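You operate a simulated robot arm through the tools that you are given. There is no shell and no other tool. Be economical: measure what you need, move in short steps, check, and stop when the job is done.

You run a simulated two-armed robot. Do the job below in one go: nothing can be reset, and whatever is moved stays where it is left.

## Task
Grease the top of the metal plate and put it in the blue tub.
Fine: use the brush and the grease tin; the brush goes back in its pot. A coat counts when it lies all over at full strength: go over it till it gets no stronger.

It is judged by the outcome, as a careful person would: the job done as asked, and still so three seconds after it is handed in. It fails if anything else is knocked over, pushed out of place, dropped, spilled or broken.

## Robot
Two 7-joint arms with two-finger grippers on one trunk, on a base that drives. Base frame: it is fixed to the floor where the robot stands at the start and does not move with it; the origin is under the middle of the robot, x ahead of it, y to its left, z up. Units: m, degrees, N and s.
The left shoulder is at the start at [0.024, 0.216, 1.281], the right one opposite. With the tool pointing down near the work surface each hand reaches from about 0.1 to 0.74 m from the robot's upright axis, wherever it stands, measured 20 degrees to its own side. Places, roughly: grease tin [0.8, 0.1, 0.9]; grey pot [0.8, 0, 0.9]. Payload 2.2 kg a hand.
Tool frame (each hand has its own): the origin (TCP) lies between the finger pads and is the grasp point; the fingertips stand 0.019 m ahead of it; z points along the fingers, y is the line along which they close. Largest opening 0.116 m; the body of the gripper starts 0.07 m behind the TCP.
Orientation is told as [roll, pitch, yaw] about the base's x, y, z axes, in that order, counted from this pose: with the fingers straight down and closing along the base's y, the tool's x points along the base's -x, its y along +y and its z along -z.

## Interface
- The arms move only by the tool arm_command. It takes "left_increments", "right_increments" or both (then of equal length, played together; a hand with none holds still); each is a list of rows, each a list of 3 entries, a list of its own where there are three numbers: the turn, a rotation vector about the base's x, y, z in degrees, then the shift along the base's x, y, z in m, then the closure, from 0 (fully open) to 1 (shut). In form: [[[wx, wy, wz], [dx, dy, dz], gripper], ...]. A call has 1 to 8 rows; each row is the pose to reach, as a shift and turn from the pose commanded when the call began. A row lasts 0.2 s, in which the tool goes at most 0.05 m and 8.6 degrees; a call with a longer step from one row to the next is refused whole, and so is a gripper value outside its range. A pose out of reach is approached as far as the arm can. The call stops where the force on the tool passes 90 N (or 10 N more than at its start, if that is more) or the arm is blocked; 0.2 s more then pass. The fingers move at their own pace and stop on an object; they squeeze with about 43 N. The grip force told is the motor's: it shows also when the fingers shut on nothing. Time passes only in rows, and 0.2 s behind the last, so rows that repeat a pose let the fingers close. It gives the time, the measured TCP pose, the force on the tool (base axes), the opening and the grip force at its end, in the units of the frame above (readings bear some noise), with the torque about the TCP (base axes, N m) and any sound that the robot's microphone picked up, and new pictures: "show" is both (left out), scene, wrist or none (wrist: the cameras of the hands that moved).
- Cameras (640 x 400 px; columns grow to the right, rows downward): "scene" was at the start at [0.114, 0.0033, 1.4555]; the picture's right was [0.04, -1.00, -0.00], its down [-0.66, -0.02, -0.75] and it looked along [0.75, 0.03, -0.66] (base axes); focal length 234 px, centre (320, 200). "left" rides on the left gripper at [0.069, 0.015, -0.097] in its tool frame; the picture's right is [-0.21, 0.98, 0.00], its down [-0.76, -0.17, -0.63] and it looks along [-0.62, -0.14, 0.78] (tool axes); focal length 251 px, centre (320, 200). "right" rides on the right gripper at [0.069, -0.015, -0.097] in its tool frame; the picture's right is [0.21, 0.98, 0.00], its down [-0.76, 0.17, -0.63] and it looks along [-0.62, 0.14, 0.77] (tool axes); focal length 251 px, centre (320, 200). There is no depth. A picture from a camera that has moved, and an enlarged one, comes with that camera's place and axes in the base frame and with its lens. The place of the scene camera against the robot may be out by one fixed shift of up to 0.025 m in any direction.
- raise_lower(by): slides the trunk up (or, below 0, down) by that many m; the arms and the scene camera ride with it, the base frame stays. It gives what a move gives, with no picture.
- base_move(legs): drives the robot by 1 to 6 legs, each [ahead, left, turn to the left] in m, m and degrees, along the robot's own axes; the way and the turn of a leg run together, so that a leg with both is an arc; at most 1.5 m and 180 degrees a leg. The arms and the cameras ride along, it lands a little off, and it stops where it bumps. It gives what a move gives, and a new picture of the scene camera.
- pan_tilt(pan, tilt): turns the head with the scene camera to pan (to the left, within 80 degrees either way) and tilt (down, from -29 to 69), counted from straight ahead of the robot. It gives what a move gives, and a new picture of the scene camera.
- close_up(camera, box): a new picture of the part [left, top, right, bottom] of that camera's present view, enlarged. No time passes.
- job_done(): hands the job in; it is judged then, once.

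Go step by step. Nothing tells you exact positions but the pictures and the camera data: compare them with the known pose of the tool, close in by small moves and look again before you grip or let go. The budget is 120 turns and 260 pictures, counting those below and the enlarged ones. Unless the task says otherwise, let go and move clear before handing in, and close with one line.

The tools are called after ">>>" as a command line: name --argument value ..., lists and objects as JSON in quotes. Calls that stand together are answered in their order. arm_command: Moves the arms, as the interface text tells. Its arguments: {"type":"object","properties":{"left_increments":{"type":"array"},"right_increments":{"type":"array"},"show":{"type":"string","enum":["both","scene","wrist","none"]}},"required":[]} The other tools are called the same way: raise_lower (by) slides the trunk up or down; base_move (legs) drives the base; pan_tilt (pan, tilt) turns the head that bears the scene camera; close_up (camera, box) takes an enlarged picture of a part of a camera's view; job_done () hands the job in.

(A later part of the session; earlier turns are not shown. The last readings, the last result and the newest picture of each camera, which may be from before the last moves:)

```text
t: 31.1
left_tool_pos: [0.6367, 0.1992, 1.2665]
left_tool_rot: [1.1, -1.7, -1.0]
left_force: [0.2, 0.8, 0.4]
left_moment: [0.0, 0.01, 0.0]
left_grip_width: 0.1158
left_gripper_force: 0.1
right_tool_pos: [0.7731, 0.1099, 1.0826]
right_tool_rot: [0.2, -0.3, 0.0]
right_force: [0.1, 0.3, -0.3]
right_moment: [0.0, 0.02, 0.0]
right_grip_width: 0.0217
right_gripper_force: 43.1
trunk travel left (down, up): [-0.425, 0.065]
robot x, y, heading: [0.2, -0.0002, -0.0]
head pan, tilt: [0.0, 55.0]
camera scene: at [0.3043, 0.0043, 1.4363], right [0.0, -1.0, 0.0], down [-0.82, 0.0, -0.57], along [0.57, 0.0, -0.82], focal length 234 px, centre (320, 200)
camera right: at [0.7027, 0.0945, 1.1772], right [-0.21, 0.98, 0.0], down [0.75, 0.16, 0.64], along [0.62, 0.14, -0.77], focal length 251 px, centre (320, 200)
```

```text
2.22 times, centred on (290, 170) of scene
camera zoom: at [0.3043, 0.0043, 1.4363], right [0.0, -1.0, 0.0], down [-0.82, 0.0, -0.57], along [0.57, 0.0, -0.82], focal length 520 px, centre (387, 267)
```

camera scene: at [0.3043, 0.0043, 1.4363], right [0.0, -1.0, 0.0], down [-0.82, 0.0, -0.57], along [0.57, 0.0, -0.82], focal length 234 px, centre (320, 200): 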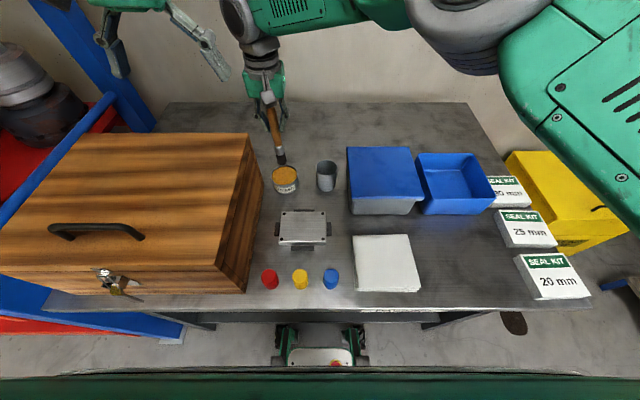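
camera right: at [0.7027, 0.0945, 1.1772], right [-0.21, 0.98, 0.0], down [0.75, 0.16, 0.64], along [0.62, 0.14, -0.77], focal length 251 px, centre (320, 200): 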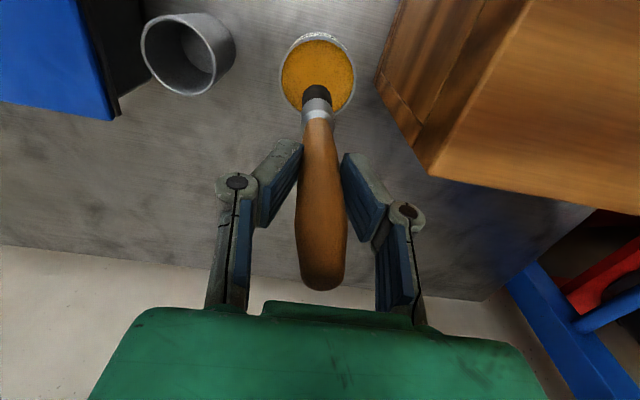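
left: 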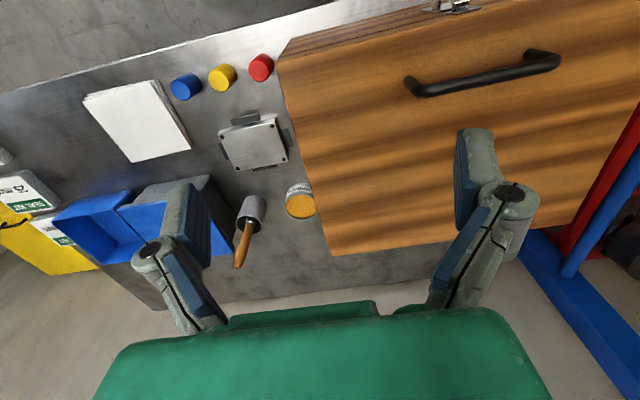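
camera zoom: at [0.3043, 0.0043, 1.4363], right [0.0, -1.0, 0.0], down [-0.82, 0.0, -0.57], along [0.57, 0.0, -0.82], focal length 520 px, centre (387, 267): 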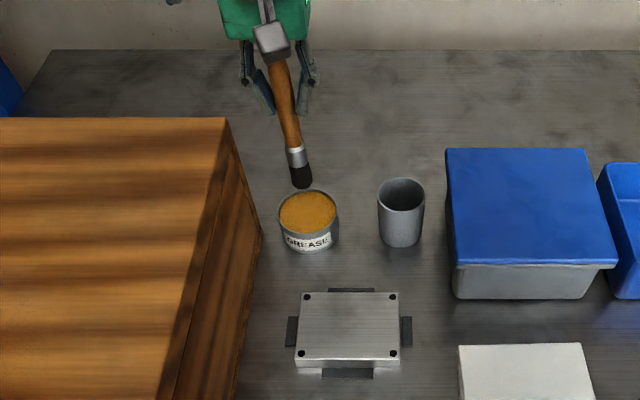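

The brush is over the tin, about 8 mm far in x. I'll shift −0.008 and lower gently into the grease.

>>> arm_command --right_increments '[[[0, 0, 0], [-0.008, -0.001, -0.01], 1], [[0, 0, 0], [-0.008, -0.001, -0.02], 1], [[0, 0, 0], [-0.008, -0.001, -0.03], 1], [[0, 0, 0], [-0.008, -0.001, -0.038], 1], [[0, 0, 0], [-0.008, -0.001, -0.045], 1], [[0, 0, 0], [-0.008, -0.001, -0.05], 1], [[0, 0, 0], [-0.008, -0.001, -0.05], 1]]'

>>> close_up --camera "right" --box '[220, 30, 420, 155]'

>>> close_up --camera "scene" --box '[240, 120, 340, 240]'

```text
t: 32.6
left_tool_pos: [0.636, 0.1982, 1.2657]
left_tool_rot: [1.1, -1.9, -0.9]
left_force: [0.9, 0.2, 0.6]
left_moment: [0.01, 0.0, 0.0]
left_grip_width: 0.1159
left_gripper_force: 0.1
right_tool_pos: [0.7638, 0.1088, 1.0312]
right_tool_rot: [0.2, -0.4, 0.0]
right_force: [0.0, -0.4, -0.5]
right_moment: [0.02, 0.03, -0.02]
right_grip_width: 0.022
right_gripper_force: 42.3
trunk travel left (down, up): [-0.425, 0.065]
robot x, y, heading: [0.2031, -0.0003, -0.0]
head pan, tilt: [0.0, 55.0]
camera scene: at [0.3038, 0.0043, 1.4364], right [0.0, -1.0, 0.0], down [-0.82, 0.0, -0.57], along [0.57, 0.0, -0.82], focal length 234 px, centre (320, 200)
camera right: at [0.694, 0.0929, 1.1265], right [-0.21, 0.98, 0.0], down [0.75, 0.16, 0.64], along [0.62, 0.14, -0.77], focal length 251 px, centre (320, 200)
```

scene: 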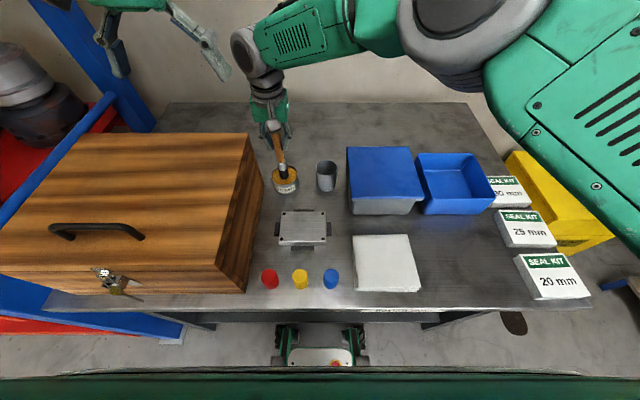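
right: 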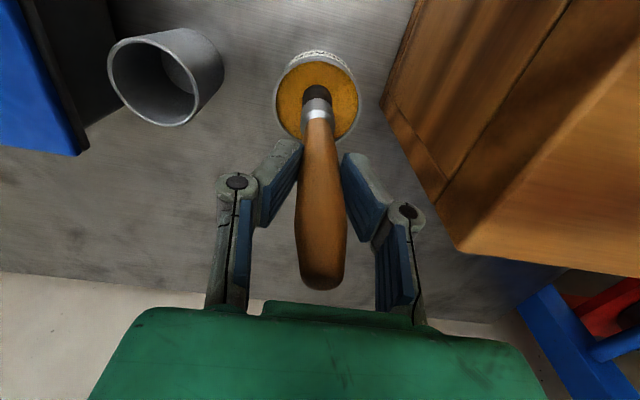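

```text
3.20 times, centred on (320, 92) of right
camera zoom: at [0.694, 0.0929, 1.1265], right [-0.21, 0.98, 0.0], down [0.75, 0.16, 0.64], along [0.62, 0.14, -0.77], focal length 805 px, centre (320, 544)
```

zoom: 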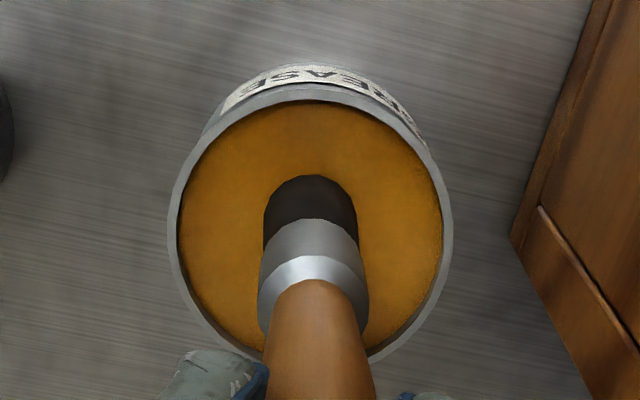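

```text
3.33 times, centred on (290, 180) of scene
camera zoom: at [0.3038, 0.0043, 1.4364], right [0.0, -1.0, 0.0], down [-0.82, 0.0, -0.57], along [0.57, 0.0, -0.82], focal length 780 px, centre (420, 267)
```

zoom: 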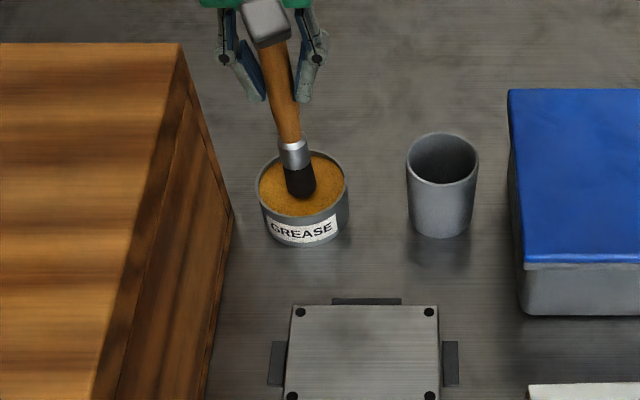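

The bristles still seem just above the surface (no force, full bristle length visible). I'll lower another 15 mm.

>>> arm_command --right_increments '[[[0, 0, 0], [-0.004, 0, -0.005], 1], [[0, 0, 0], [-0.004, 0, -0.01], 1], [[0, 0, 0], [-0.004, 0, -0.015], 1], [[0, 0, 0], [-0.004, 0, -0.015], 1]]' --show "none"

>>> close_up --camera "right" --box '[220, 30, 420, 155]'

>>> close_up --camera "scene" --box '[240, 140, 320, 210]'

```text
t: 33.6
left_tool_pos: [0.6353, 0.1982, 1.267]
left_tool_rot: [1.2, -1.8, -1.0]
left_force: [-0.5, -0.7, -0.4]
left_moment: [-0.02, 0.0, 0.01]
left_grip_width: 0.116
left_gripper_force: 0.0
right_tool_pos: [0.7587, 0.1071, 1.02]
right_tool_rot: [0.3, -0.8, -0.1]
right_force: [0.8, -0.2, 38.1]
right_moment: [0.01, 0.0, 0.0]
right_grip_width: 0.0221
right_gripper_force: 42.5
trunk travel left (down, up): [-0.425, 0.065]
robot x, y, heading: [0.2014, 0.002, -0.0]
head pan, tilt: [0.0, 55.0]
```

```text
3.20 times, centred on (320, 92) of right
camera zoom: at [0.689, 0.0923, 1.1149], right [-0.21, 0.98, 0.0], down [0.75, 0.16, 0.64], along [0.63, 0.14, -0.77], focal length 805 px, centre (320, 544)
```

zoom: 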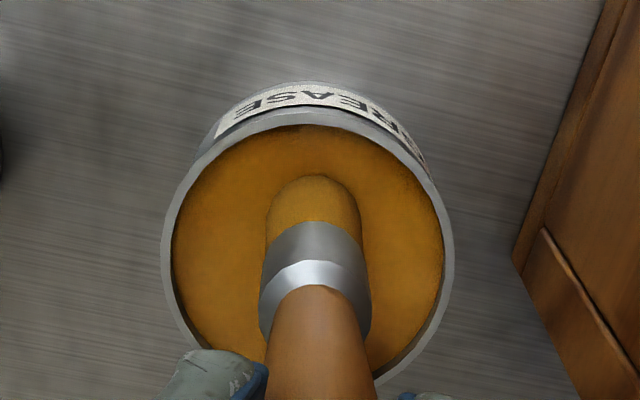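

```text
5.71 times, centred on (280, 175) of scene
camera zoom: at [0.2984, 0.0018, 1.4372], right [0.0, -1.0, 0.0], down [-0.82, 0.0, -0.57], along [0.57, 0.0, -0.82], focal length 1336 px, centre (549, 343)
```

zoom: 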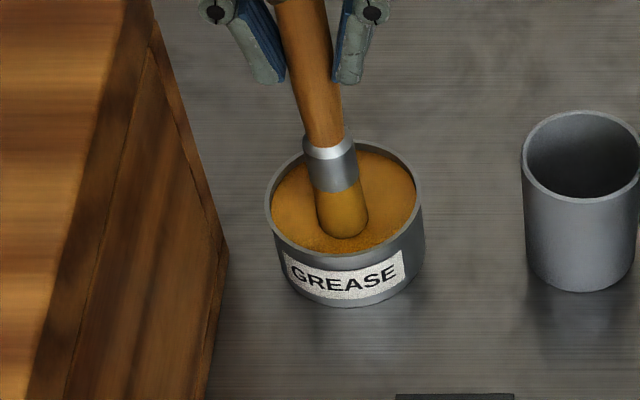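

The bristles are loaded (amber), with contact at TCP z≈1.022. I'll lift and go over the plate centre at (0.615, 0.047).

>>> arm_command --right_increments '[[[0, 0, 0], [0.004, 0, 0.02], 1], [[0, 0, 0], [0.004, 0, 0.05], 1], [[0, 0, 0], [-0.005, 0, 0.075], 1], [[0, 0, 0], [-0.04, -0.015, 0.08], 1], [[0, 0, 0], [-0.08, -0.03, 0.08], 1], [[0, 0, 0], [-0.12, -0.05, 0.07], 1], [[0, 0, 0], [-0.148, -0.06, 0.05], 1], [[0, 0, 0], [-0.148, -0.06, 0.035], 1]]'

>>> close_up --camera "scene" --box '[240, 140, 360, 260]'

>>> close_up --camera "right" --box '[220, 30, 420, 155]'

```text
t: 35.2
left_tool_pos: [0.6333, 0.1986, 1.2668]
left_tool_rot: [1.2, -2.0, -0.9]
left_force: [-0.5, -0.2, 0.3]
left_moment: [0.02, 0.01, 0.01]
left_grip_width: 0.116
left_gripper_force: 0.0
right_tool_pos: [0.599, 0.0424, 1.0217]
right_tool_rot: [1.9, 10.1, -2.7]
right_force: [-0.1, -0.1, -0.3]
right_moment: [0.02, -0.02, 0.01]
right_grip_width: 0.0218
right_gripper_force: 43.0
trunk travel left (down, up): [-0.425, 0.065]
robot x, y, heading: [0.202, 0.0002, -0.1]
head pan, tilt: [0.0, 55.0]
stopped in row 7 (right hand): the arm was blocked; the commanded pose is now the measured one
camera scene: at [0.303, 0.0041, 1.4364], right [0.0, -1.0, 0.0], down [-0.82, 0.0, -0.57], along [0.57, 0.0, -0.82], focal length 234 px, centre (320, 200)
camera right: at [0.5473, 0.0279, 1.1274], right [-0.16, 0.98, 0.07], down [0.86, 0.11, 0.49], along [0.48, 0.14, -0.87], focal length 251 px, centre (320, 200)
```

scene: 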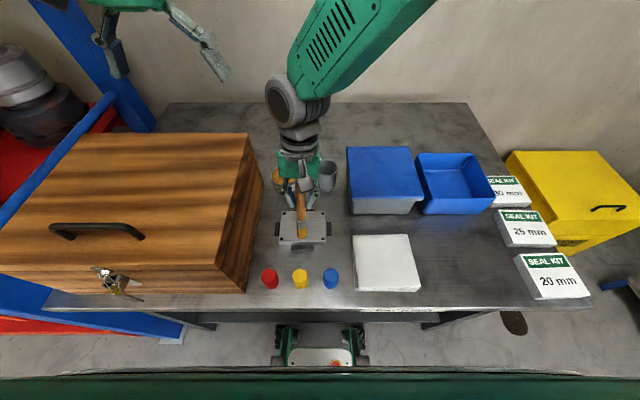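
right: 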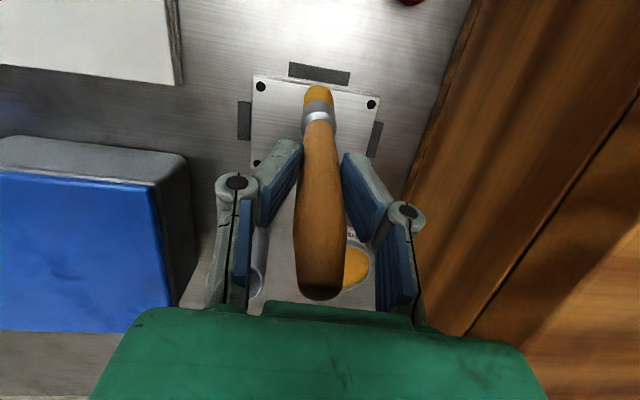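

```text
3.33 times, centred on (300, 200) of scene
camera zoom: at [0.303, 0.0041, 1.4364], right [0.0, -1.0, 0.0], down [-0.82, 0.0, -0.57], along [0.57, 0.0, -0.82], focal length 780 px, centre (387, 200)
```

zoom: 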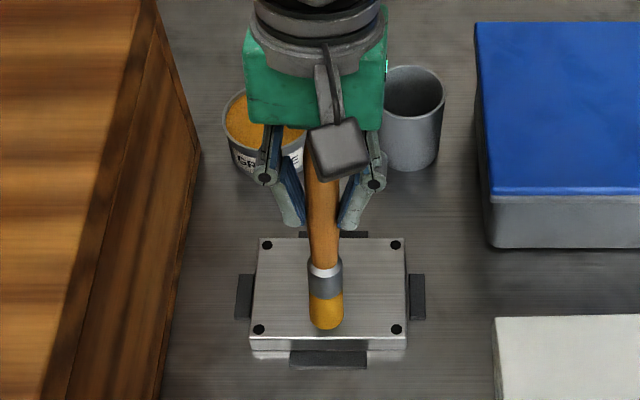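

```text
3.20 times, centred on (320, 92) of right
camera zoom: at [0.5473, 0.0279, 1.1274], right [-0.16, 0.98, 0.07], down [0.86, 0.11, 0.49], along [0.48, 0.14, -0.87], focal length 805 px, centre (320, 544)
```

zoom: 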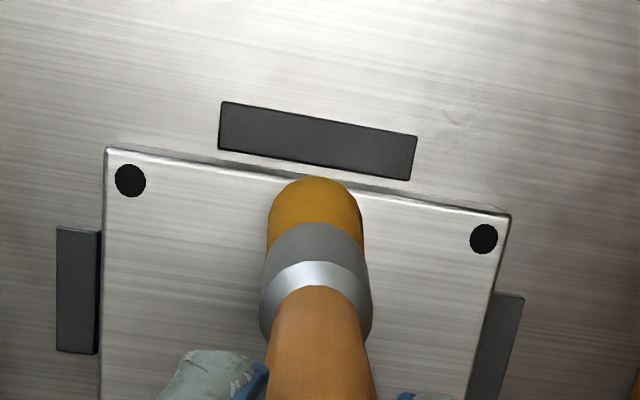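

The arm was stopped on the way and tilted by 10°, though nothing is touched. I'll raise and straighten the hand.

>>> arm_command --right_increments '[[[0, 0, 0], [0, 0, 0.02], 1], [[-0.6, -3, 0.9], [0.003, 0, 0.04], 1], [[-1.2, -6, 1.8], [0.006, 0.002, 0.06], 1], [[-1.9, -10, 2.7], [0.01, 0.004, 0.06], 1], [[-1.9, -10, 2.7], [0.01, 0.004, 0.06], 1], [[-1.9, -10, 2.7], [0.01, 0.004, 0.06], 1]]'

```text
t: 36.2
left_tool_pos: [0.6295, 0.1977, 1.2692]
left_tool_rot: [1.3, -2.3, -0.9]
left_force: [0.4, 0.0, 0.0]
left_moment: [0.02, 0.01, 0.0]
left_grip_width: 0.116
left_gripper_force: 0.0
right_tool_pos: [0.5903, 0.0374, 1.0412]
right_tool_rot: [2.9, 9.1, -3.2]
right_force: [-0.3, 0.1, -0.7]
right_moment: [0.03, 0.02, -0.02]
right_grip_width: 0.0215
right_gripper_force: 42.9
trunk travel left (down, up): [-0.425, 0.065]
robot x, y, heading: [0.2039, -0.0009, -0.3]
head pan, tilt: [0.0, 55.0]
stopped in row 5 (right hand): the arm was blocked; the commanded pose is now the measured one
camera scene: at [0.3026, 0.0039, 1.4365], right [0.0, -1.0, 0.0], down [-0.82, 0.0, -0.57], along [0.57, 0.0, -0.82], focal length 234 px, centre (320, 200)
camera right: at [0.5366, 0.0203, 1.1464], right [-0.15, 0.99, 0.08], down [0.85, 0.09, 0.51], along [0.5, 0.15, -0.85], focal length 251 px, centre (320, 200)
```

scene: 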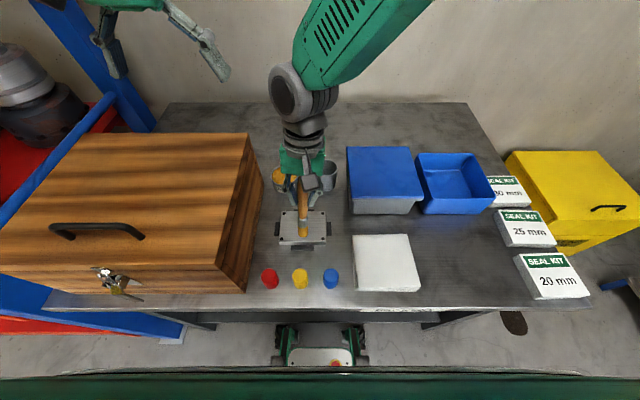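
right: 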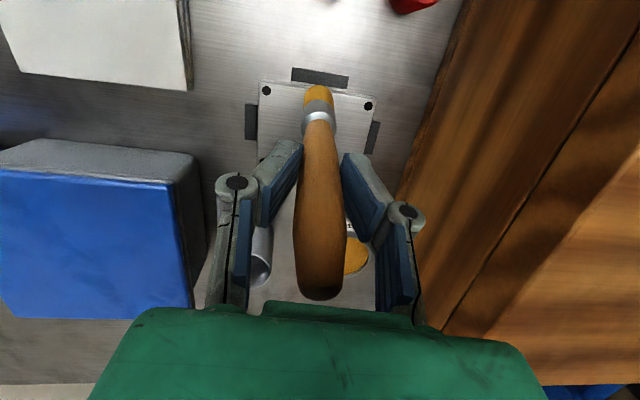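

Something on the arm itself is blocking, so I'll pan to look at the right arm.

>>> pan_tilt --pan -40 --tilt 20

```text
t: 37.3
left_tool_pos: [0.6308, 0.1975, 1.2676]
left_tool_rot: [1.2, -2.1, -0.9]
left_force: [0.2, -0.2, -0.5]
left_moment: [0.0, -0.01, -0.01]
left_grip_width: 0.1161
left_gripper_force: 0.1
right_tool_pos: [0.5907, 0.0386, 1.0441]
right_tool_rot: [3.1, 8.8, -2.9]
right_force: [-0.4, 0.5, -0.7]
right_moment: [-0.05, 0.0, 0.01]
right_grip_width: 0.0218
right_gripper_force: 43.2
trunk travel left (down, up): [-0.425, 0.065]
robot x, y, heading: [0.2007, 0.0015, -0.0]
head pan, tilt: [-40.0, 20.0]
camera scene: at [0.3024, -0.0559, 1.4886], right [-0.64, -0.77, 0.0], down [-0.27, 0.22, -0.94], along [0.72, -0.61, -0.34], focal length 234 px, centre (320, 200)
```

scene: 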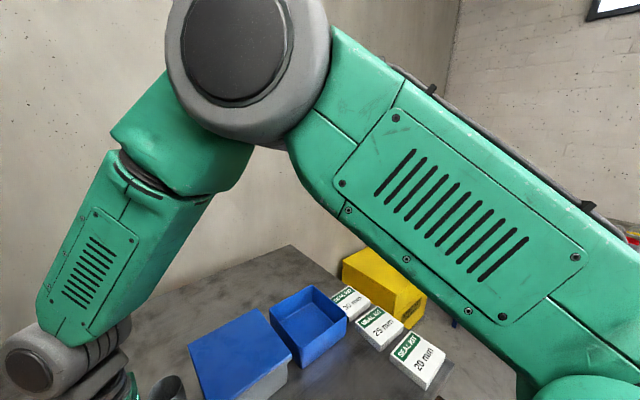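

The elbow is up near the head; it looks like a joint limit from working too close. I'll try a small move back outward and up.

>>> arm_command --right_increments '[[[0, 0, 0], [0.015, 0, 0.01], 1], [[0, 0, 0], [0.03, 0.01, 0.02], 1], [[0, 0, 0], [0.045, 0.02, 0.04], 1], [[0, 0, 0], [0.06, 0.02, 0.05], 1], [[0, 0, 0], [0.06, 0.02, 0.05], 1]]'

```text
t: 38.5
left_tool_pos: [0.6298, 0.1978, 1.2665]
left_tool_rot: [1.3, -2.1, -0.8]
left_force: [0.1, -0.2, 0.2]
left_moment: [0.01, -0.03, 0.01]
left_grip_width: 0.116
left_gripper_force: 0.0
right_tool_pos: [0.6603, 0.0525, 1.1007]
right_tool_rot: [4.3, 8.9, -3.8]
right_force: [-0.5, -0.2, -1.1]
right_moment: [0.02, 0.01, -0.02]
right_grip_width: 0.0216
right_gripper_force: 42.8
trunk travel left (down, up): [-0.425, 0.065]
robot x, y, heading: [0.2007, 0.0044, 0.1]
head pan, tilt: [-40.0, 20.0]
camera scene: at [0.3025, -0.0558, 1.4886], right [-0.64, -0.76, 0.0], down [-0.27, 0.22, -0.94], along [0.72, -0.61, -0.34], focal length 234 px, centre (320, 200)
camera right: at [0.6055, 0.0344, 1.2056], right [-0.13, 0.99, 0.11], down [0.85, 0.06, 0.52], along [0.51, 0.16, -0.85], focal length 251 px, centre (320, 200)
```

scene: 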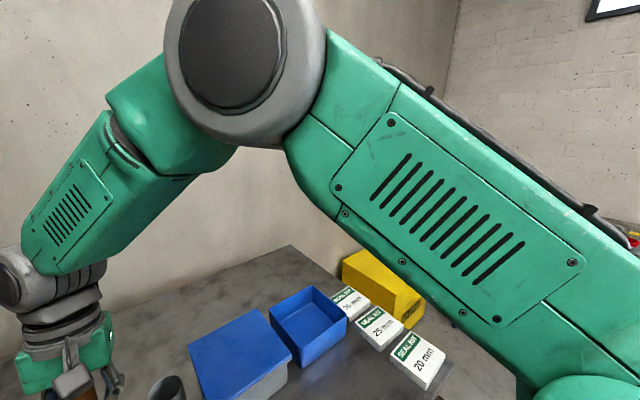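
right: 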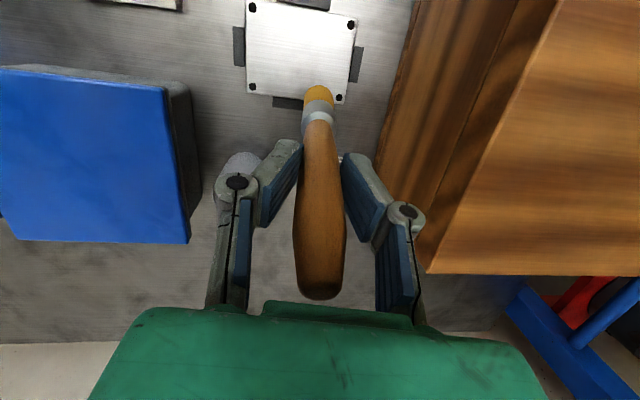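

That freed it. I'll straighten here, then back the base about 0.07 m for the plate work.

>>> arm_command --right_increments '[[[-1, -2.2, 1], [0, 0, 0.01], 1], [[-2.1, -4.4, 1.9], [0.0, 0, 0.02], 1], [[-3.2, -6.6, 2.8], [0.0, 0, 0.03], 1], [[-4.3, -8.9, 3.8], [0.0, 0, 0.03], 1], [[-4.3, -8.9, 3.8], [0.0, 0, 0.03], 1], [[-4.3, -8.9, 3.8], [0.0, 0, 0.03], 1]]' --show "none"

>>> base_move --legs '[[-0.035, 0, 0], [-0.035, 0, 0]]'

>>> pan_tilt --pan 0 --tilt 50

```text
t: 40.1
left_tool_pos: [0.6259, 0.1962, 1.2682]
left_tool_rot: [1.3, -2.4, -0.9]
left_force: [-0.4, 0.0, -0.4]
left_moment: [0.01, 0.0, -0.03]
left_grip_width: 0.116
left_gripper_force: 0.1
right_tool_pos: [0.6476, 0.0408, 1.087]
right_tool_rot: [1.6, 6.8, -2.6]
right_force: [0.2, -1.1, -0.6]
right_moment: [-0.03, 0.02, -0.02]
right_grip_width: 0.0218
right_gripper_force: 43.4
trunk travel left (down, up): [-0.425, 0.065]
robot x, y, heading: [0.2036, -0.0032, -0.3]
head pan, tilt: [-40.0, 20.0]
stopped in row 6 (right hand): the arm was blocked; the commanded pose is now the measured one
```

```text
t: 41.4
left_tool_pos: [0.566, 0.1969, 1.2642]
left_tool_rot: [1.3, -1.8, -1.0]
left_force: [0.7, 0.4, -0.5]
left_moment: [-0.02, 0.08, 0.0]
left_grip_width: 0.116
left_gripper_force: 0.0
right_tool_pos: [0.5859, 0.0438, 1.0886]
right_tool_rot: [1.9, 6.9, -2.5]
right_force: [0.3, -0.6, -1.5]
right_moment: [0.02, 0.04, 0.01]
right_grip_width: 0.0217
right_gripper_force: 43.3
trunk travel left (down, up): [-0.425, 0.065]
robot x, y, heading: [0.1306, 0.0032, -0.0]
head pan, tilt: [-40.0, 20.0]
camera scene: at [0.2418, -0.0561, 1.4876], right [-0.64, -0.76, 0.01], down [-0.27, 0.22, -0.94], along [0.71, -0.61, -0.35], focal length 234 px, centre (320, 200)
```

scene: 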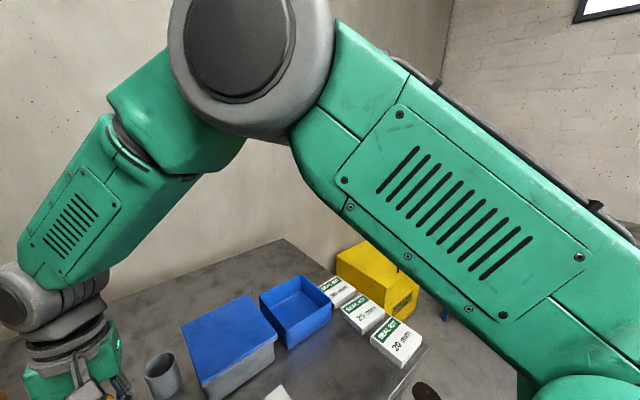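

```text
t: 42.5
left_tool_pos: [0.5532, 0.1969, 1.27]
left_tool_rot: [1.3, -2.3, -0.8]
left_force: [0.3, 1.0, -0.7]
left_moment: [0.02, 0.01, -0.02]
left_grip_width: 0.1158
left_gripper_force: 0.0
right_tool_pos: [0.5751, 0.0429, 1.0921]
right_tool_rot: [2.0, 6.4, -2.5]
right_force: [-0.4, 0.1, 0.4]
right_moment: [-0.02, 0.03, -0.01]
right_grip_width: 0.0218
right_gripper_force: 42.9
trunk travel left (down, up): [-0.425, 0.065]
robot x, y, heading: [0.1322, 0.0019, 0.0]
head pan, tilt: [0.0, 50.0]
camera scene: at [0.2371, 0.0045, 1.443], right [0.0, -1.0, 0.0], down [-0.77, 0.0, -0.64], along [0.64, 0.0, -0.77], focal length 234 px, centre (320, 200)
```

scene: 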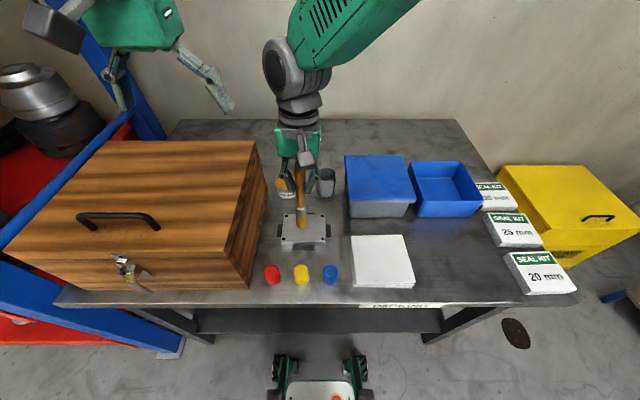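

I'll retry straightening from this easier distance, raising at the same time.

>>> arm_command --right_increments '[[[0, 0, 0], [0, -0.01, 0.02], 1], [[0, 0, 0], [0, -0.02, 0.05], 1], [[-0.5, -1.5, 0.6], [0.0, -0.03, 0.08], 1], [[-1, -3, 1.2], [0.0, -0.03, 0.1], 1], [[-1.5, -4.6, 1.8], [0.0, -0.03, 0.1], 1], [[-2, -6.2, 2.5], [0.0, -0.03, 0.1], 1], [[-2, -6.2, 2.5], [0.0, -0.03, 0.1], 1]]'

```text
t: 44.1
left_tool_pos: [0.5533, 0.1969, 1.2704]
left_tool_rot: [1.2, -2.4, -1.0]
left_force: [0.1, -0.4, 0.8]
left_moment: [0.03, -0.01, 0.02]
left_grip_width: 0.1161
left_gripper_force: 0.1
right_tool_pos: [0.575, 0.013, 1.1934]
right_tool_rot: [0.0, 0.1, 0.1]
right_force: [0.2, 0.6, -1.7]
right_moment: [0.04, -0.03, 0.0]
right_grip_width: 0.0219
right_gripper_force: 43.2
trunk travel left (down, up): [-0.425, 0.065]
robot x, y, heading: [0.1303, 0.0009, -0.2]
head pan, tilt: [0.0, 50.0]
camera scene: at [0.2369, 0.0041, 1.443], right [0.0, -1.0, 0.0], down [-0.77, 0.0, -0.64], along [0.64, 0.0, -0.77], focal length 234 px, centre (320, 200)
camera right: at [0.5063, -0.0021, 1.2892], right [-0.21, 0.98, 0.0], down [0.76, 0.17, 0.63], along [0.62, 0.14, -0.78], focal length 251 px, centre (320, 200)
```

scene: 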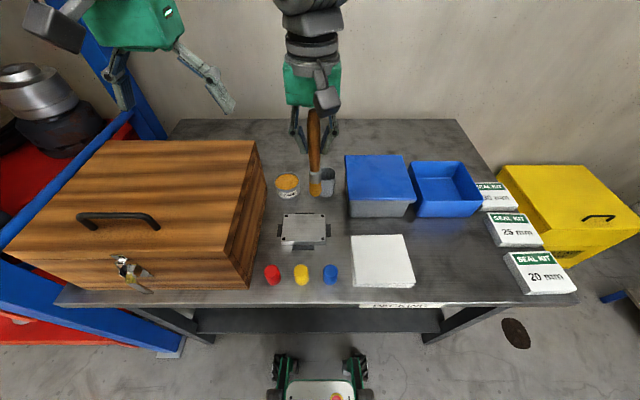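
right: 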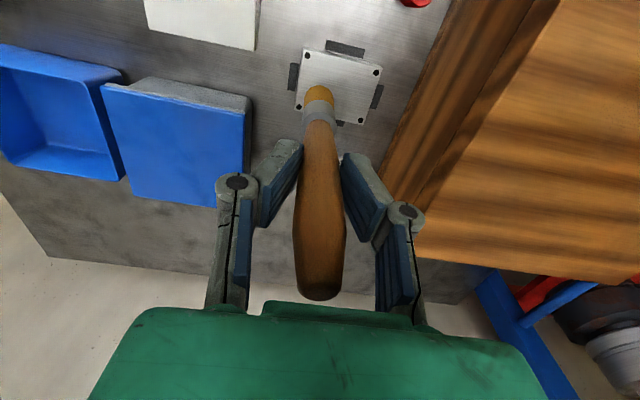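

The hand is vertical again. I'll descend near the plate's near-right corner and look.

>>> arm_command --right_increments '[[[0, 0, 0], [0, 0, -0.025], 1], [[0, 0, 0], [0.001, -0.005, -0.05], 1], [[0, 0, 0], [0.002, -0.01, -0.075], 1], [[0, 0, 0], [0.002, -0.015, -0.1], 1], [[0, 0, 0], [0.002, -0.015, -0.125], 1], [[0, 0, 0], [0.002, -0.015, -0.145], 1], [[0, 0, 0], [0.002, -0.015, -0.145], 1]]' --show "none"

>>> close_up --camera "right" --box '[220, 30, 460, 180]'

>>> close_up --camera "scene" --box '[250, 150, 370, 260]'

```text
t: 45.9
left_tool_pos: [0.5515, 0.1951, 1.2708]
left_tool_rot: [1.3, -2.5, -0.9]
left_force: [-0.3, -0.5, -0.1]
left_moment: [0.01, -0.02, 0.0]
left_grip_width: 0.1161
left_gripper_force: 0.0
right_tool_pos: [0.5948, -0.015, 1.0699]
right_tool_rot: [4.3, -0.3, -3.7]
right_force: [-0.3, 1.1, -0.2]
right_moment: [-0.03, 0.02, -0.02]
right_grip_width: 0.0219
right_gripper_force: 43.0
trunk travel left (down, up): [-0.425, 0.065]
robot x, y, heading: [0.1274, -0.001, -0.0]
head pan, tilt: [0.0, 50.0]
stopped in row 7 (right hand): the arm was blocked; the commanded pose is now the measured one
```

```text
2.67 times, centred on (340, 105) of right
camera zoom: at [0.5231, -0.0324, 1.1653], right [-0.15, 0.99, 0.07], down [0.76, 0.07, 0.65], along [0.63, 0.15, -0.76], focal length 670 px, centre (267, 453)
```

zoom: 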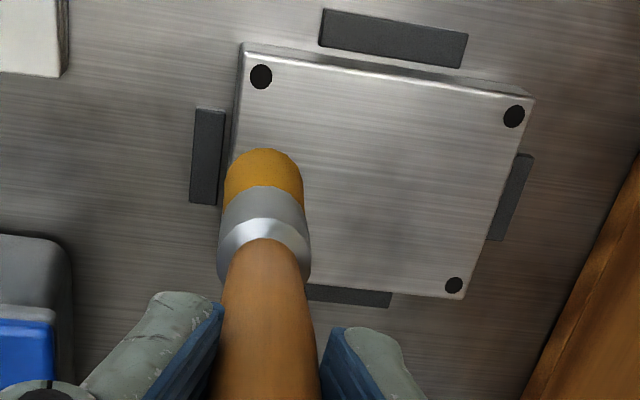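

```text
3.64 times, centred on (310, 205) of scene
camera zoom: at [0.2373, 0.0036, 1.443], right [0.0, -1.0, 0.0], down [-0.77, 0.0, -0.64], along [0.64, 0.0, -0.77], focal length 850 px, centre (356, 182)
```

zoom: 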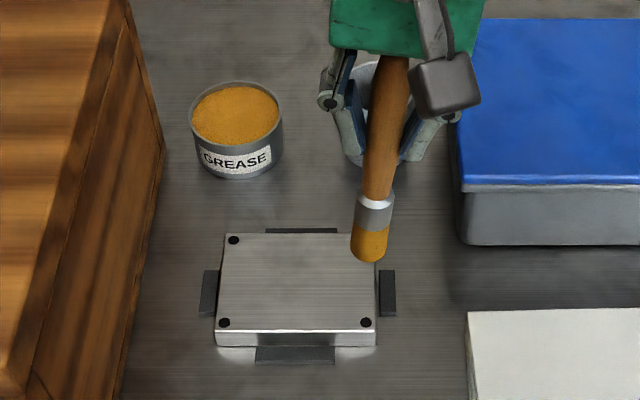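

Close-in and low poses hit a joint limit, while farther ones (about 0.6 m ahead) work well. I'll lift the brush and back the base to about x≈0.03, so the plate is roughly 0.59 m ahead.

>>> arm_command --right_increments '[[[0, 0, 0], [0.01, 0.005, 0.03], 1], [[0, 0, 0], [0.02, 0.01, 0.06], 1], [[-1.5, 0, 1.2], [0.03, 0.02, 0.09], 1], [[-3, 0.2, 2.4], [0.04, 0.03, 0.11], 1], [[-4.3, 0.3, 3.7], [0.05, 0.03, 0.11], 1], [[-4.3, 0.3, 3.7], [0.05, 0.03, 0.11], 1]]' --show "none"

>>> base_move --legs '[[-0.05, 0, 0], [-0.05, 0, 0]]'

>>> arm_command --left_increments '[[[0, 0, 0], [0, 0, 0], 0], [[0, 0, 0], [0, 0, 0], 0], [[0, 0, 0], [0, 0, 0], 0], [[0, 0, 0], [0, 0, 0], 0], [[0, 0, 0], [0, 0, 0], 0]]' --show "none"

```text
t: 47.5
left_tool_pos: [0.5475, 0.1948, 1.2725]
left_tool_rot: [1.4, -2.7, -0.8]
left_force: [-0.1, 0.3, 0.6]
left_moment: [0.02, 0.01, -0.03]
left_grip_width: 0.1159
left_gripper_force: 0.1
right_tool_pos: [0.6488, 0.0055, 1.2077]
right_tool_rot: [2.5, -1.6, -1.5]
right_force: [1.2, -0.2, -0.5]
right_moment: [-0.01, -0.02, 0.05]
right_grip_width: 0.0219
right_gripper_force: 43.2
trunk travel left (down, up): [-0.425, 0.065]
robot x, y, heading: [0.1289, -0.0015, -0.2]
head pan, tilt: [0.0, 50.0]
stopped in row 6 (right hand): the arm was blocked; the commanded pose is now the measured one
```

```text
t: 48.9
left_tool_pos: [0.4608, 0.1956, 1.2666]
left_tool_rot: [1.4, -2.0, -0.8]
left_force: [0.7, 0.1, -0.6]
left_moment: [0.0, 0.06, 0.0]
left_grip_width: 0.1159
left_gripper_force: 0.1
right_tool_pos: [0.5617, 0.0055, 1.1974]
right_tool_rot: [2.4, -0.7, -1.6]
right_force: [1.2, -0.8, -3.1]
right_moment: [0.07, 0.08, 0.0]
right_grip_width: 0.022
right_gripper_force: 43.0
trunk travel left (down, up): [-0.425, 0.065]
robot x, y, heading: [0.0317, 0.0009, -0.1]
head pan, tilt: [0.0, 50.0]
camera scene: at [0.1514, 0.0043, 1.4415], right [0.0, -1.0, 0.0], down [-0.78, 0.0, -0.63], along [0.63, 0.0, -0.78], focal length 234 px, centre (320, 200)
```

scene: 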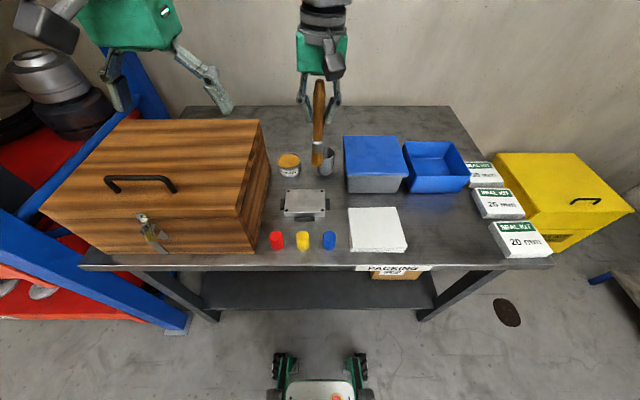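

```text
t: 50.1
left_tool_pos: [0.4477, 0.1941, 1.2721]
left_tool_rot: [1.4, -2.6, -0.9]
left_force: [0.7, 0.2, 0.1]
left_moment: [-0.01, 0.01, 0.01]
left_grip_width: 0.1161
left_gripper_force: 0.1
right_tool_pos: [0.5504, 0.0041, 1.2036]
right_tool_rot: [2.4, -1.2, -1.8]
right_force: [0.9, -0.4, -1.7]
right_moment: [0.0, 0.03, 0.02]
right_grip_width: 0.022
right_gripper_force: 42.9
trunk travel left (down, up): [-0.425, 0.065]
robot x, y, heading: [0.0287, 0.0005, -0.3]
head pan, tilt: [0.0, 50.0]
```

Now the plate is a comfortable distance away. I'll straighten and descend toward the near-right corner.

>>> arm_command --right_increments '[[[-0.6, 0.3, 0.4], [0.006, -0.002, -0.02], 1], [[-1.2, 0.6, 0.9], [0.013, -0.004, -0.045], 1], [[-1.8, 0.9, 1.4], [0.02, -0.005, -0.07], 1], [[-2.4, 1.2, 1.8], [0.027, -0.006, -0.095], 1], [[-2.4, 1.2, 1.8], [0.027, -0.006, -0.12], 1], [[-2.4, 1.2, 1.8], [0.027, -0.006, -0.14], 1], [[-2.4, 1.2, 1.8], [0.027, -0.006, -0.14], 1], [[-2.4, 1.2, 1.8], [0.027, -0.006, -0.14], 1]]' --show "none"

>>> close_up --camera "right" --box '[220, 30, 460, 180]'

>>> close_up --camera "scene" --box '[250, 120, 370, 240]'

```text
t: 51.9
left_tool_pos: [0.4449, 0.1938, 1.2732]
left_tool_rot: [1.5, -2.7, -0.9]
left_force: [0.4, 0.0, -0.2]
left_moment: [-0.02, 0.04, 0.0]
left_grip_width: 0.1161
left_gripper_force: 0.1
right_tool_pos: [0.5823, -0.0123, 1.07]
right_tool_rot: [1.6, 0.0, -1.6]
right_force: [0.2, -0.7, -0.2]
right_moment: [0.01, 0.01, 0.02]
right_grip_width: 0.0219
right_gripper_force: 43.2
trunk travel left (down, up): [-0.425, 0.065]
robot x, y, heading: [0.0326, 0.0027, -0.4]
head pan, tilt: [0.0, 50.0]
```

```text
2.67 times, centred on (340, 105) of right
camera zoom: at [0.513, -0.028, 1.1669], right [-0.19, 0.98, 0.03], down [0.76, 0.13, 0.64], along [0.62, 0.14, -0.77], focal length 670 px, centre (267, 453)
```

zoom: 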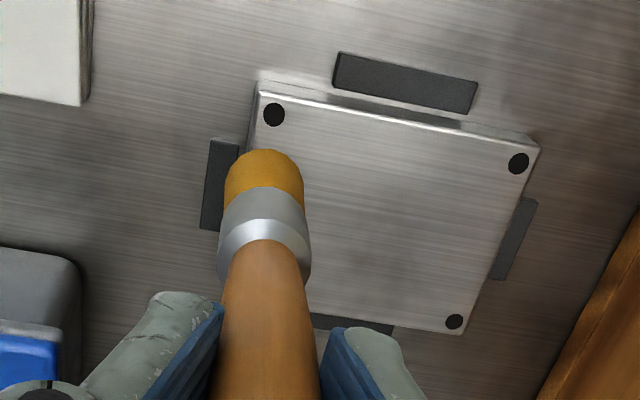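

```text
3.33 times, centred on (310, 180) of scene
camera zoom: at [0.1381, 0.004, 1.4429], right [0.0, -1.0, 0.0], down [-0.77, 0.0, -0.64], along [0.64, 0.0, -0.77], focal length 780 px, centre (353, 267)
```

zoom: 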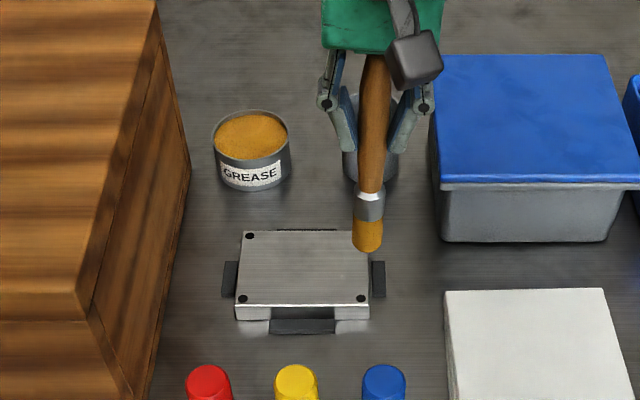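

There's a residual ~1 cm tracking offset here. I'll move to the plate's middle at the same height and see whether it tracks there.

>>> arm_command --right_increments '[[[0, 0, 0], [0.01, 0.015, 0.01], 1], [[0, 0, 0], [0.02, 0.03, 0.01], 1], [[0, 0, 0], [0.034, 0.049, 0.01], 1], [[0, 0, 0], [0.034, 0.049, 0.01], 1], [[0, 0, 0], [0.034, 0.049, 0.01], 1]]' --show "none"

```text
t: 53.1
left_tool_pos: [0.4447, 0.194, 1.2728]
left_tool_rot: [1.4, -2.7, -0.9]
left_force: [0.2, 0.5, 1.3]
left_moment: [0.03, 0.0, 0.0]
left_grip_width: 0.1158
left_gripper_force: 0.0
right_tool_pos: [0.6107, 0.0439, 1.0741]
right_tool_rot: [0.2, -0.1, -0.5]
right_force: [-0.3, 0.5, -0.4]
right_moment: [-0.01, 0.01, 0.01]
right_grip_width: 0.0217
right_gripper_force: 43.0
trunk travel left (down, up): [-0.425, 0.065]
robot x, y, heading: [0.0282, 0.0005, -0.1]
head pan, tilt: [0.0, 50.0]
```

It tracks fine here. I'll lower at the plate's centre until the bristles touch.

>>> arm_command --right_increments '[[[0, 0, 0], [0, 0, -0.02], 1], [[0, 0, 0], [0, 0, -0.04], 1], [[0, 0, 0], [0, 0, -0.05], 1], [[0, 0, 0], [0, 0, -0.057], 1], [[0, 0, 0], [0, 0, -0.062], 1], [[0, 0, 0], [0, 0, -0.062], 1]]' --show "none"

>>> close_up --camera "scene" --box '[250, 120, 370, 240]'

```text
t: 54.5
left_tool_pos: [0.4437, 0.1943, 1.2728]
left_tool_rot: [1.4, -2.7, -0.9]
left_force: [0.1, -1.0, 0.7]
left_moment: [0.0, 0.01, 0.05]
left_grip_width: 0.1159
left_gripper_force: 0.1
right_tool_pos: [0.6094, 0.0472, 1.0134]
right_tool_rot: [0.0, -0.1, 0.1]
right_force: [0.3, 0.5, -0.3]
right_moment: [0.04, 0.0, -0.02]
right_grip_width: 0.022
right_gripper_force: 43.1
trunk travel left (down, up): [-0.425, 0.065]
robot x, y, heading: [0.0275, 0.0006, -0.4]
head pan, tilt: [0.0, 50.0]
```

```text
3.33 times, centred on (310, 180) of scene
camera zoom: at [0.138, 0.0044, 1.4429], right [0.0, -1.0, 0.0], down [-0.77, 0.0, -0.64], along [0.64, 0.0, -0.77], focal length 780 px, centre (353, 267)
```

zoom: 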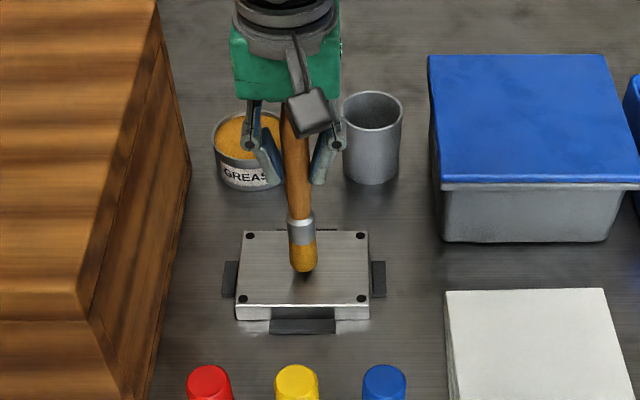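

It's tracking perfectly and is just above the plate. I'll keep lowering in fine steps.

>>> arm_command --right_increments '[[[0, 0, 0], [0, 0, -0.004], 1], [[0, 0, 0], [0, 0, -0.007], 1], [[0, 0, 0], [0, 0, -0.01], 1], [[0, 0, 0], [0, 0, -0.01], 1]]' --show "none"

>>> close_up --camera "right" --box '[220, 30, 460, 180]'

```text
t: 55.5
left_tool_pos: [0.4441, 0.1943, 1.2728]
left_tool_rot: [1.4, -2.8, -0.9]
left_force: [0.5, -0.1, 0.3]
left_moment: [0.01, -0.01, -0.01]
left_grip_width: 0.116
left_gripper_force: 0.0
right_tool_pos: [0.6088, 0.0461, 1.0024]
right_tool_rot: [0.1, -0.3, 0.2]
right_force: [-0.6, 1.0, 1.5]
right_moment: [0.0, 0.01, 0.01]
right_grip_width: 0.0219
right_gripper_force: 43.0
trunk travel left (down, up): [-0.425, 0.065]
robot x, y, heading: [0.033, 0.0017, -0.1]
head pan, tilt: [0.0, 50.0]
```

```text
2.67 times, centred on (340, 105) of right
camera zoom: at [0.5396, 0.0314, 1.0996], right [-0.22, 0.98, 0.0], down [0.75, 0.17, 0.64], along [0.62, 0.14, -0.77], focal length 670 px, centre (267, 453)
```

zoom: 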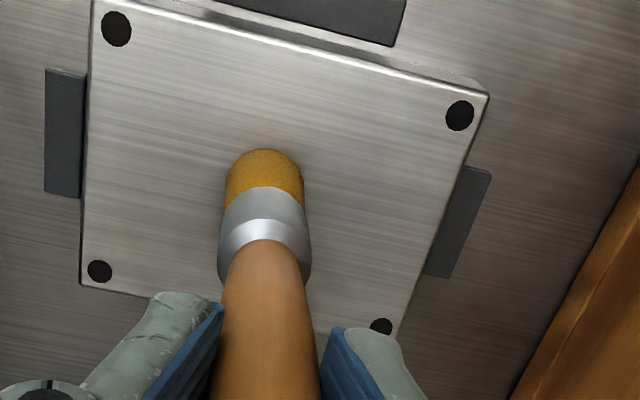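

Barely any force yet, so I'll go a little lower.

>>> arm_command --right_increments '[[[0, 0, 0], [0, 0, -0.003], 1], [[0, 0, 0], [0, 0, -0.006], 1], [[0, 0, 0], [0, 0, -0.006], 1]]' --show "none"

>>> close_up --camera "scene" --box '[260, 160, 350, 230]'

```text
t: 56.3
left_tool_pos: [0.4414, 0.1943, 1.2739]
left_tool_rot: [1.4, -2.8, -1.0]
left_force: [0.9, 0.0, 0.2]
left_moment: [-0.02, 0.01, -0.01]
left_grip_width: 0.1163
left_gripper_force: 0.0
right_tool_pos: [0.6096, 0.0457, 1.0012]
right_tool_rot: [0.1, -0.7, 0.1]
right_force: [-1.7, 0.1, 38.4]
right_moment: [0.0, 0.07, -0.02]
right_grip_width: 0.0221
right_gripper_force: 43.3
trunk travel left (down, up): [-0.425, 0.065]
robot x, y, heading: [0.0317, 0.0024, -0.2]
head pan, tilt: [0.0, 50.0]
```

```text
5.71 times, centred on (305, 195) of scene
camera zoom: at [0.1316, 0.0038, 1.4439], right [0.0, -1.0, 0.0], down [-0.77, 0.0, -0.64], along [0.64, 0.0, -0.77], focal length 1336 px, centre (406, 229)
```

zoom: 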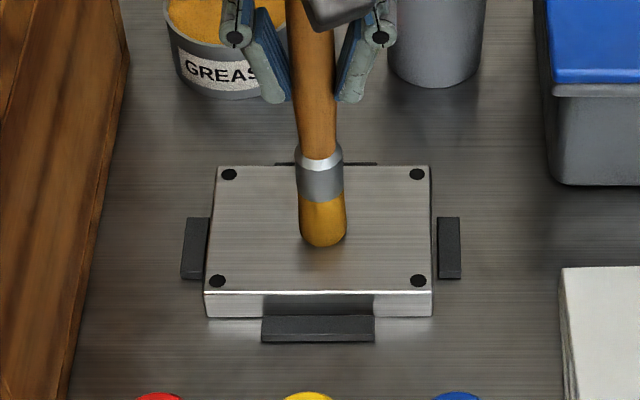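

Contact is at TCP z≈1.0015 and the tip is right under the TCP. I'll ease to about 15 N and begin strokes over the middle and far rows.

>>> arm_command --right_increments '[[[0, 0, 0], [0, 0.01, 0.003], 1], [[0, 0, 0], [0, 0.03, 0.003], 1], [[0, 0, 0], [0, 0.052, 0.003], 1], [[0, 0, 0], [0.018, 0.052, 0.003], 1], [[0, 0, 0], [0.018, 0.015, 0.003], 1], [[0, 0, 0], [0.018, -0.02, 0.003], 1], [[0, 0, 0], [0.018, -0.05, 0.003], 1], [[0, 0, 0], [0.036, -0.05, 0.003], 1]]' --show "none"

>>> close_up --camera "scene" --box '[260, 160, 350, 230]'

```text
t: 58.1
left_tool_pos: [0.4463, 0.1961, 1.2722]
left_tool_rot: [1.3, -2.6, -0.9]
left_force: [-0.1, 0.1, 0.2]
left_moment: [0.01, 0.03, -0.01]
left_grip_width: 0.1161
left_gripper_force: 0.1
right_tool_pos: [0.6445, -0.0005, 0.9991]
right_tool_rot: [0.0, -0.1, 0.1]
right_force: [0.6, -0.6, -1.5]
right_moment: [0.0, 0.01, 0.01]
right_grip_width: 0.0219
right_gripper_force: 43.4
trunk travel left (down, up): [-0.425, 0.065]
robot x, y, heading: [0.029, 0.0007, -0.3]
head pan, tilt: [0.0, 50.0]
```

```text
5.71 times, centred on (305, 195) of scene
camera zoom: at [0.1396, 0.0057, 1.4427], right [0.0, -1.0, 0.0], down [-0.77, 0.0, -0.64], along [0.64, 0.0, -0.77], focal length 1336 px, centre (406, 229)
```

zoom: 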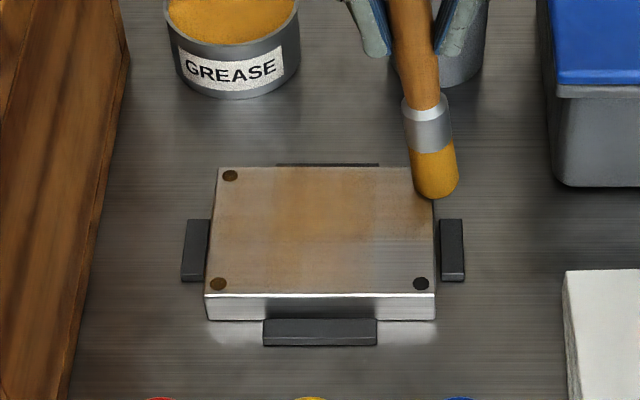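

The grease spreads well over the plate. The brush seems to lean in the grip, so I'll check it from the wrist and the scene.

>>> arm_command --right_increments '[[[0, 0, 0], [0, 0, 0.02], 1], [[0, 0, 0], [-0.015, 0.02, 0.03], 1], [[0, 0, 0], [-0.03, 0.04, 0.03], 1], [[0, 0, 0], [-0.03, 0.04, 0.03], 1]]'

>>> close_up --camera "scene" --box '[250, 120, 370, 230]'

>>> close_up --camera "right" --box '[200, 0, 440, 150]'

```text
t: 59.1
left_tool_pos: [0.4451, 0.1985, 1.272]
left_tool_rot: [1.3, -2.7, -0.8]
left_force: [-0.1, -0.5, 0.5]
left_moment: [0.0, 0.01, -0.01]
left_grip_width: 0.1162
left_gripper_force: 0.1
right_tool_pos: [0.6161, 0.0397, 1.0293]
right_tool_rot: [-0.1, -0.2, 0.1]
right_force: [-0.3, 0.8, -1.8]
right_moment: [-0.02, 0.0, 0.02]
right_grip_width: 0.0221
right_gripper_force: 43.2
trunk travel left (down, up): [-0.425, 0.065]
robot x, y, heading: [0.0307, 0.007, -0.2]
head pan, tilt: [0.0, 50.0]
camera scene: at [0.1385, 0.0086, 1.4428], right [0.0, -1.0, 0.0], down [-0.77, 0.0, -0.64], along [0.64, -0.01, -0.77], focal length 234 px, centre (320, 200)
camera right: at [0.5465, 0.025, 1.1266], right [-0.22, 0.98, 0.0], down [0.75, 0.17, 0.63], along [0.62, 0.14, -0.77], focal length 251 px, centre (320, 200)
```

scene: 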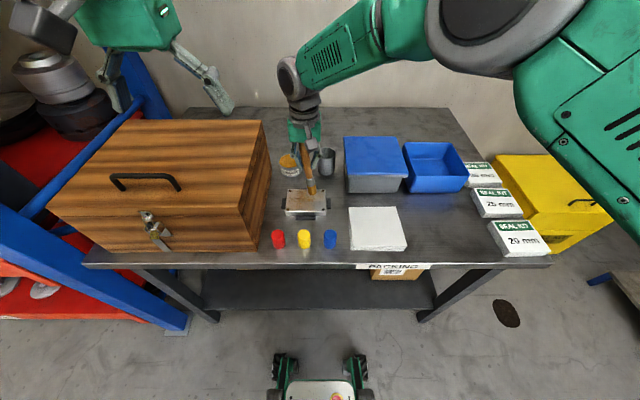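
right: 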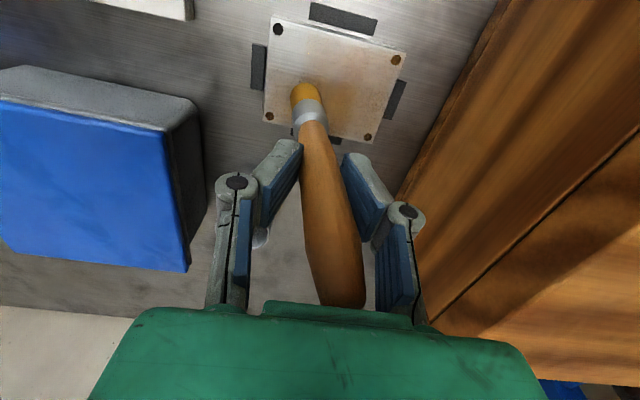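

```text
3.64 times, centred on (310, 175) of scene
camera zoom: at [0.1385, 0.0086, 1.4428], right [0.0, -1.0, 0.0], down [-0.77, 0.0, -0.64], along [0.64, -0.01, -0.77], focal length 850 px, centre (356, 291)
```

zoom: 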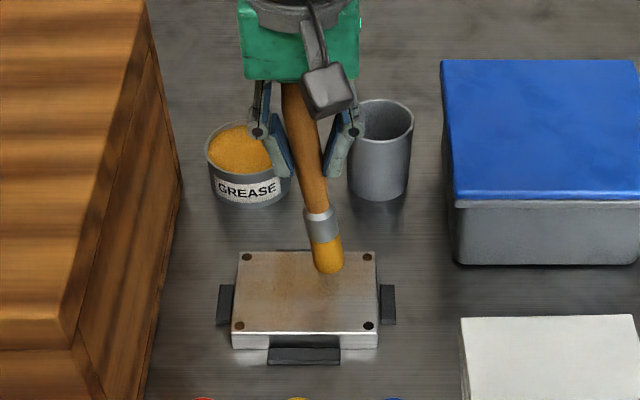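

```text
2.67 times, centred on (320, 75) of right
camera zoom: at [0.5465, 0.025, 1.1266], right [-0.22, 0.98, 0.0], down [0.75, 0.17, 0.63], along [0.62, 0.14, -0.77], focal length 670 px, centre (320, 533)
```

zoom: 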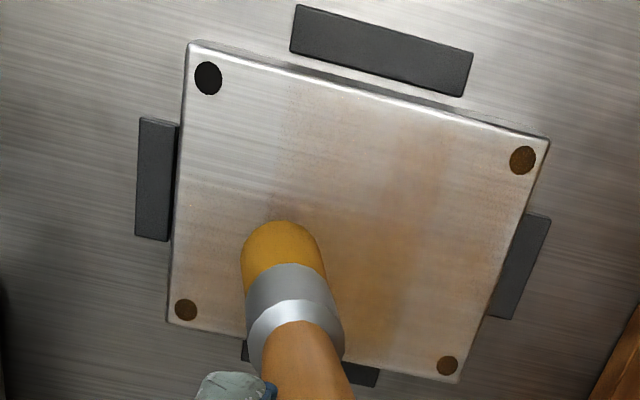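

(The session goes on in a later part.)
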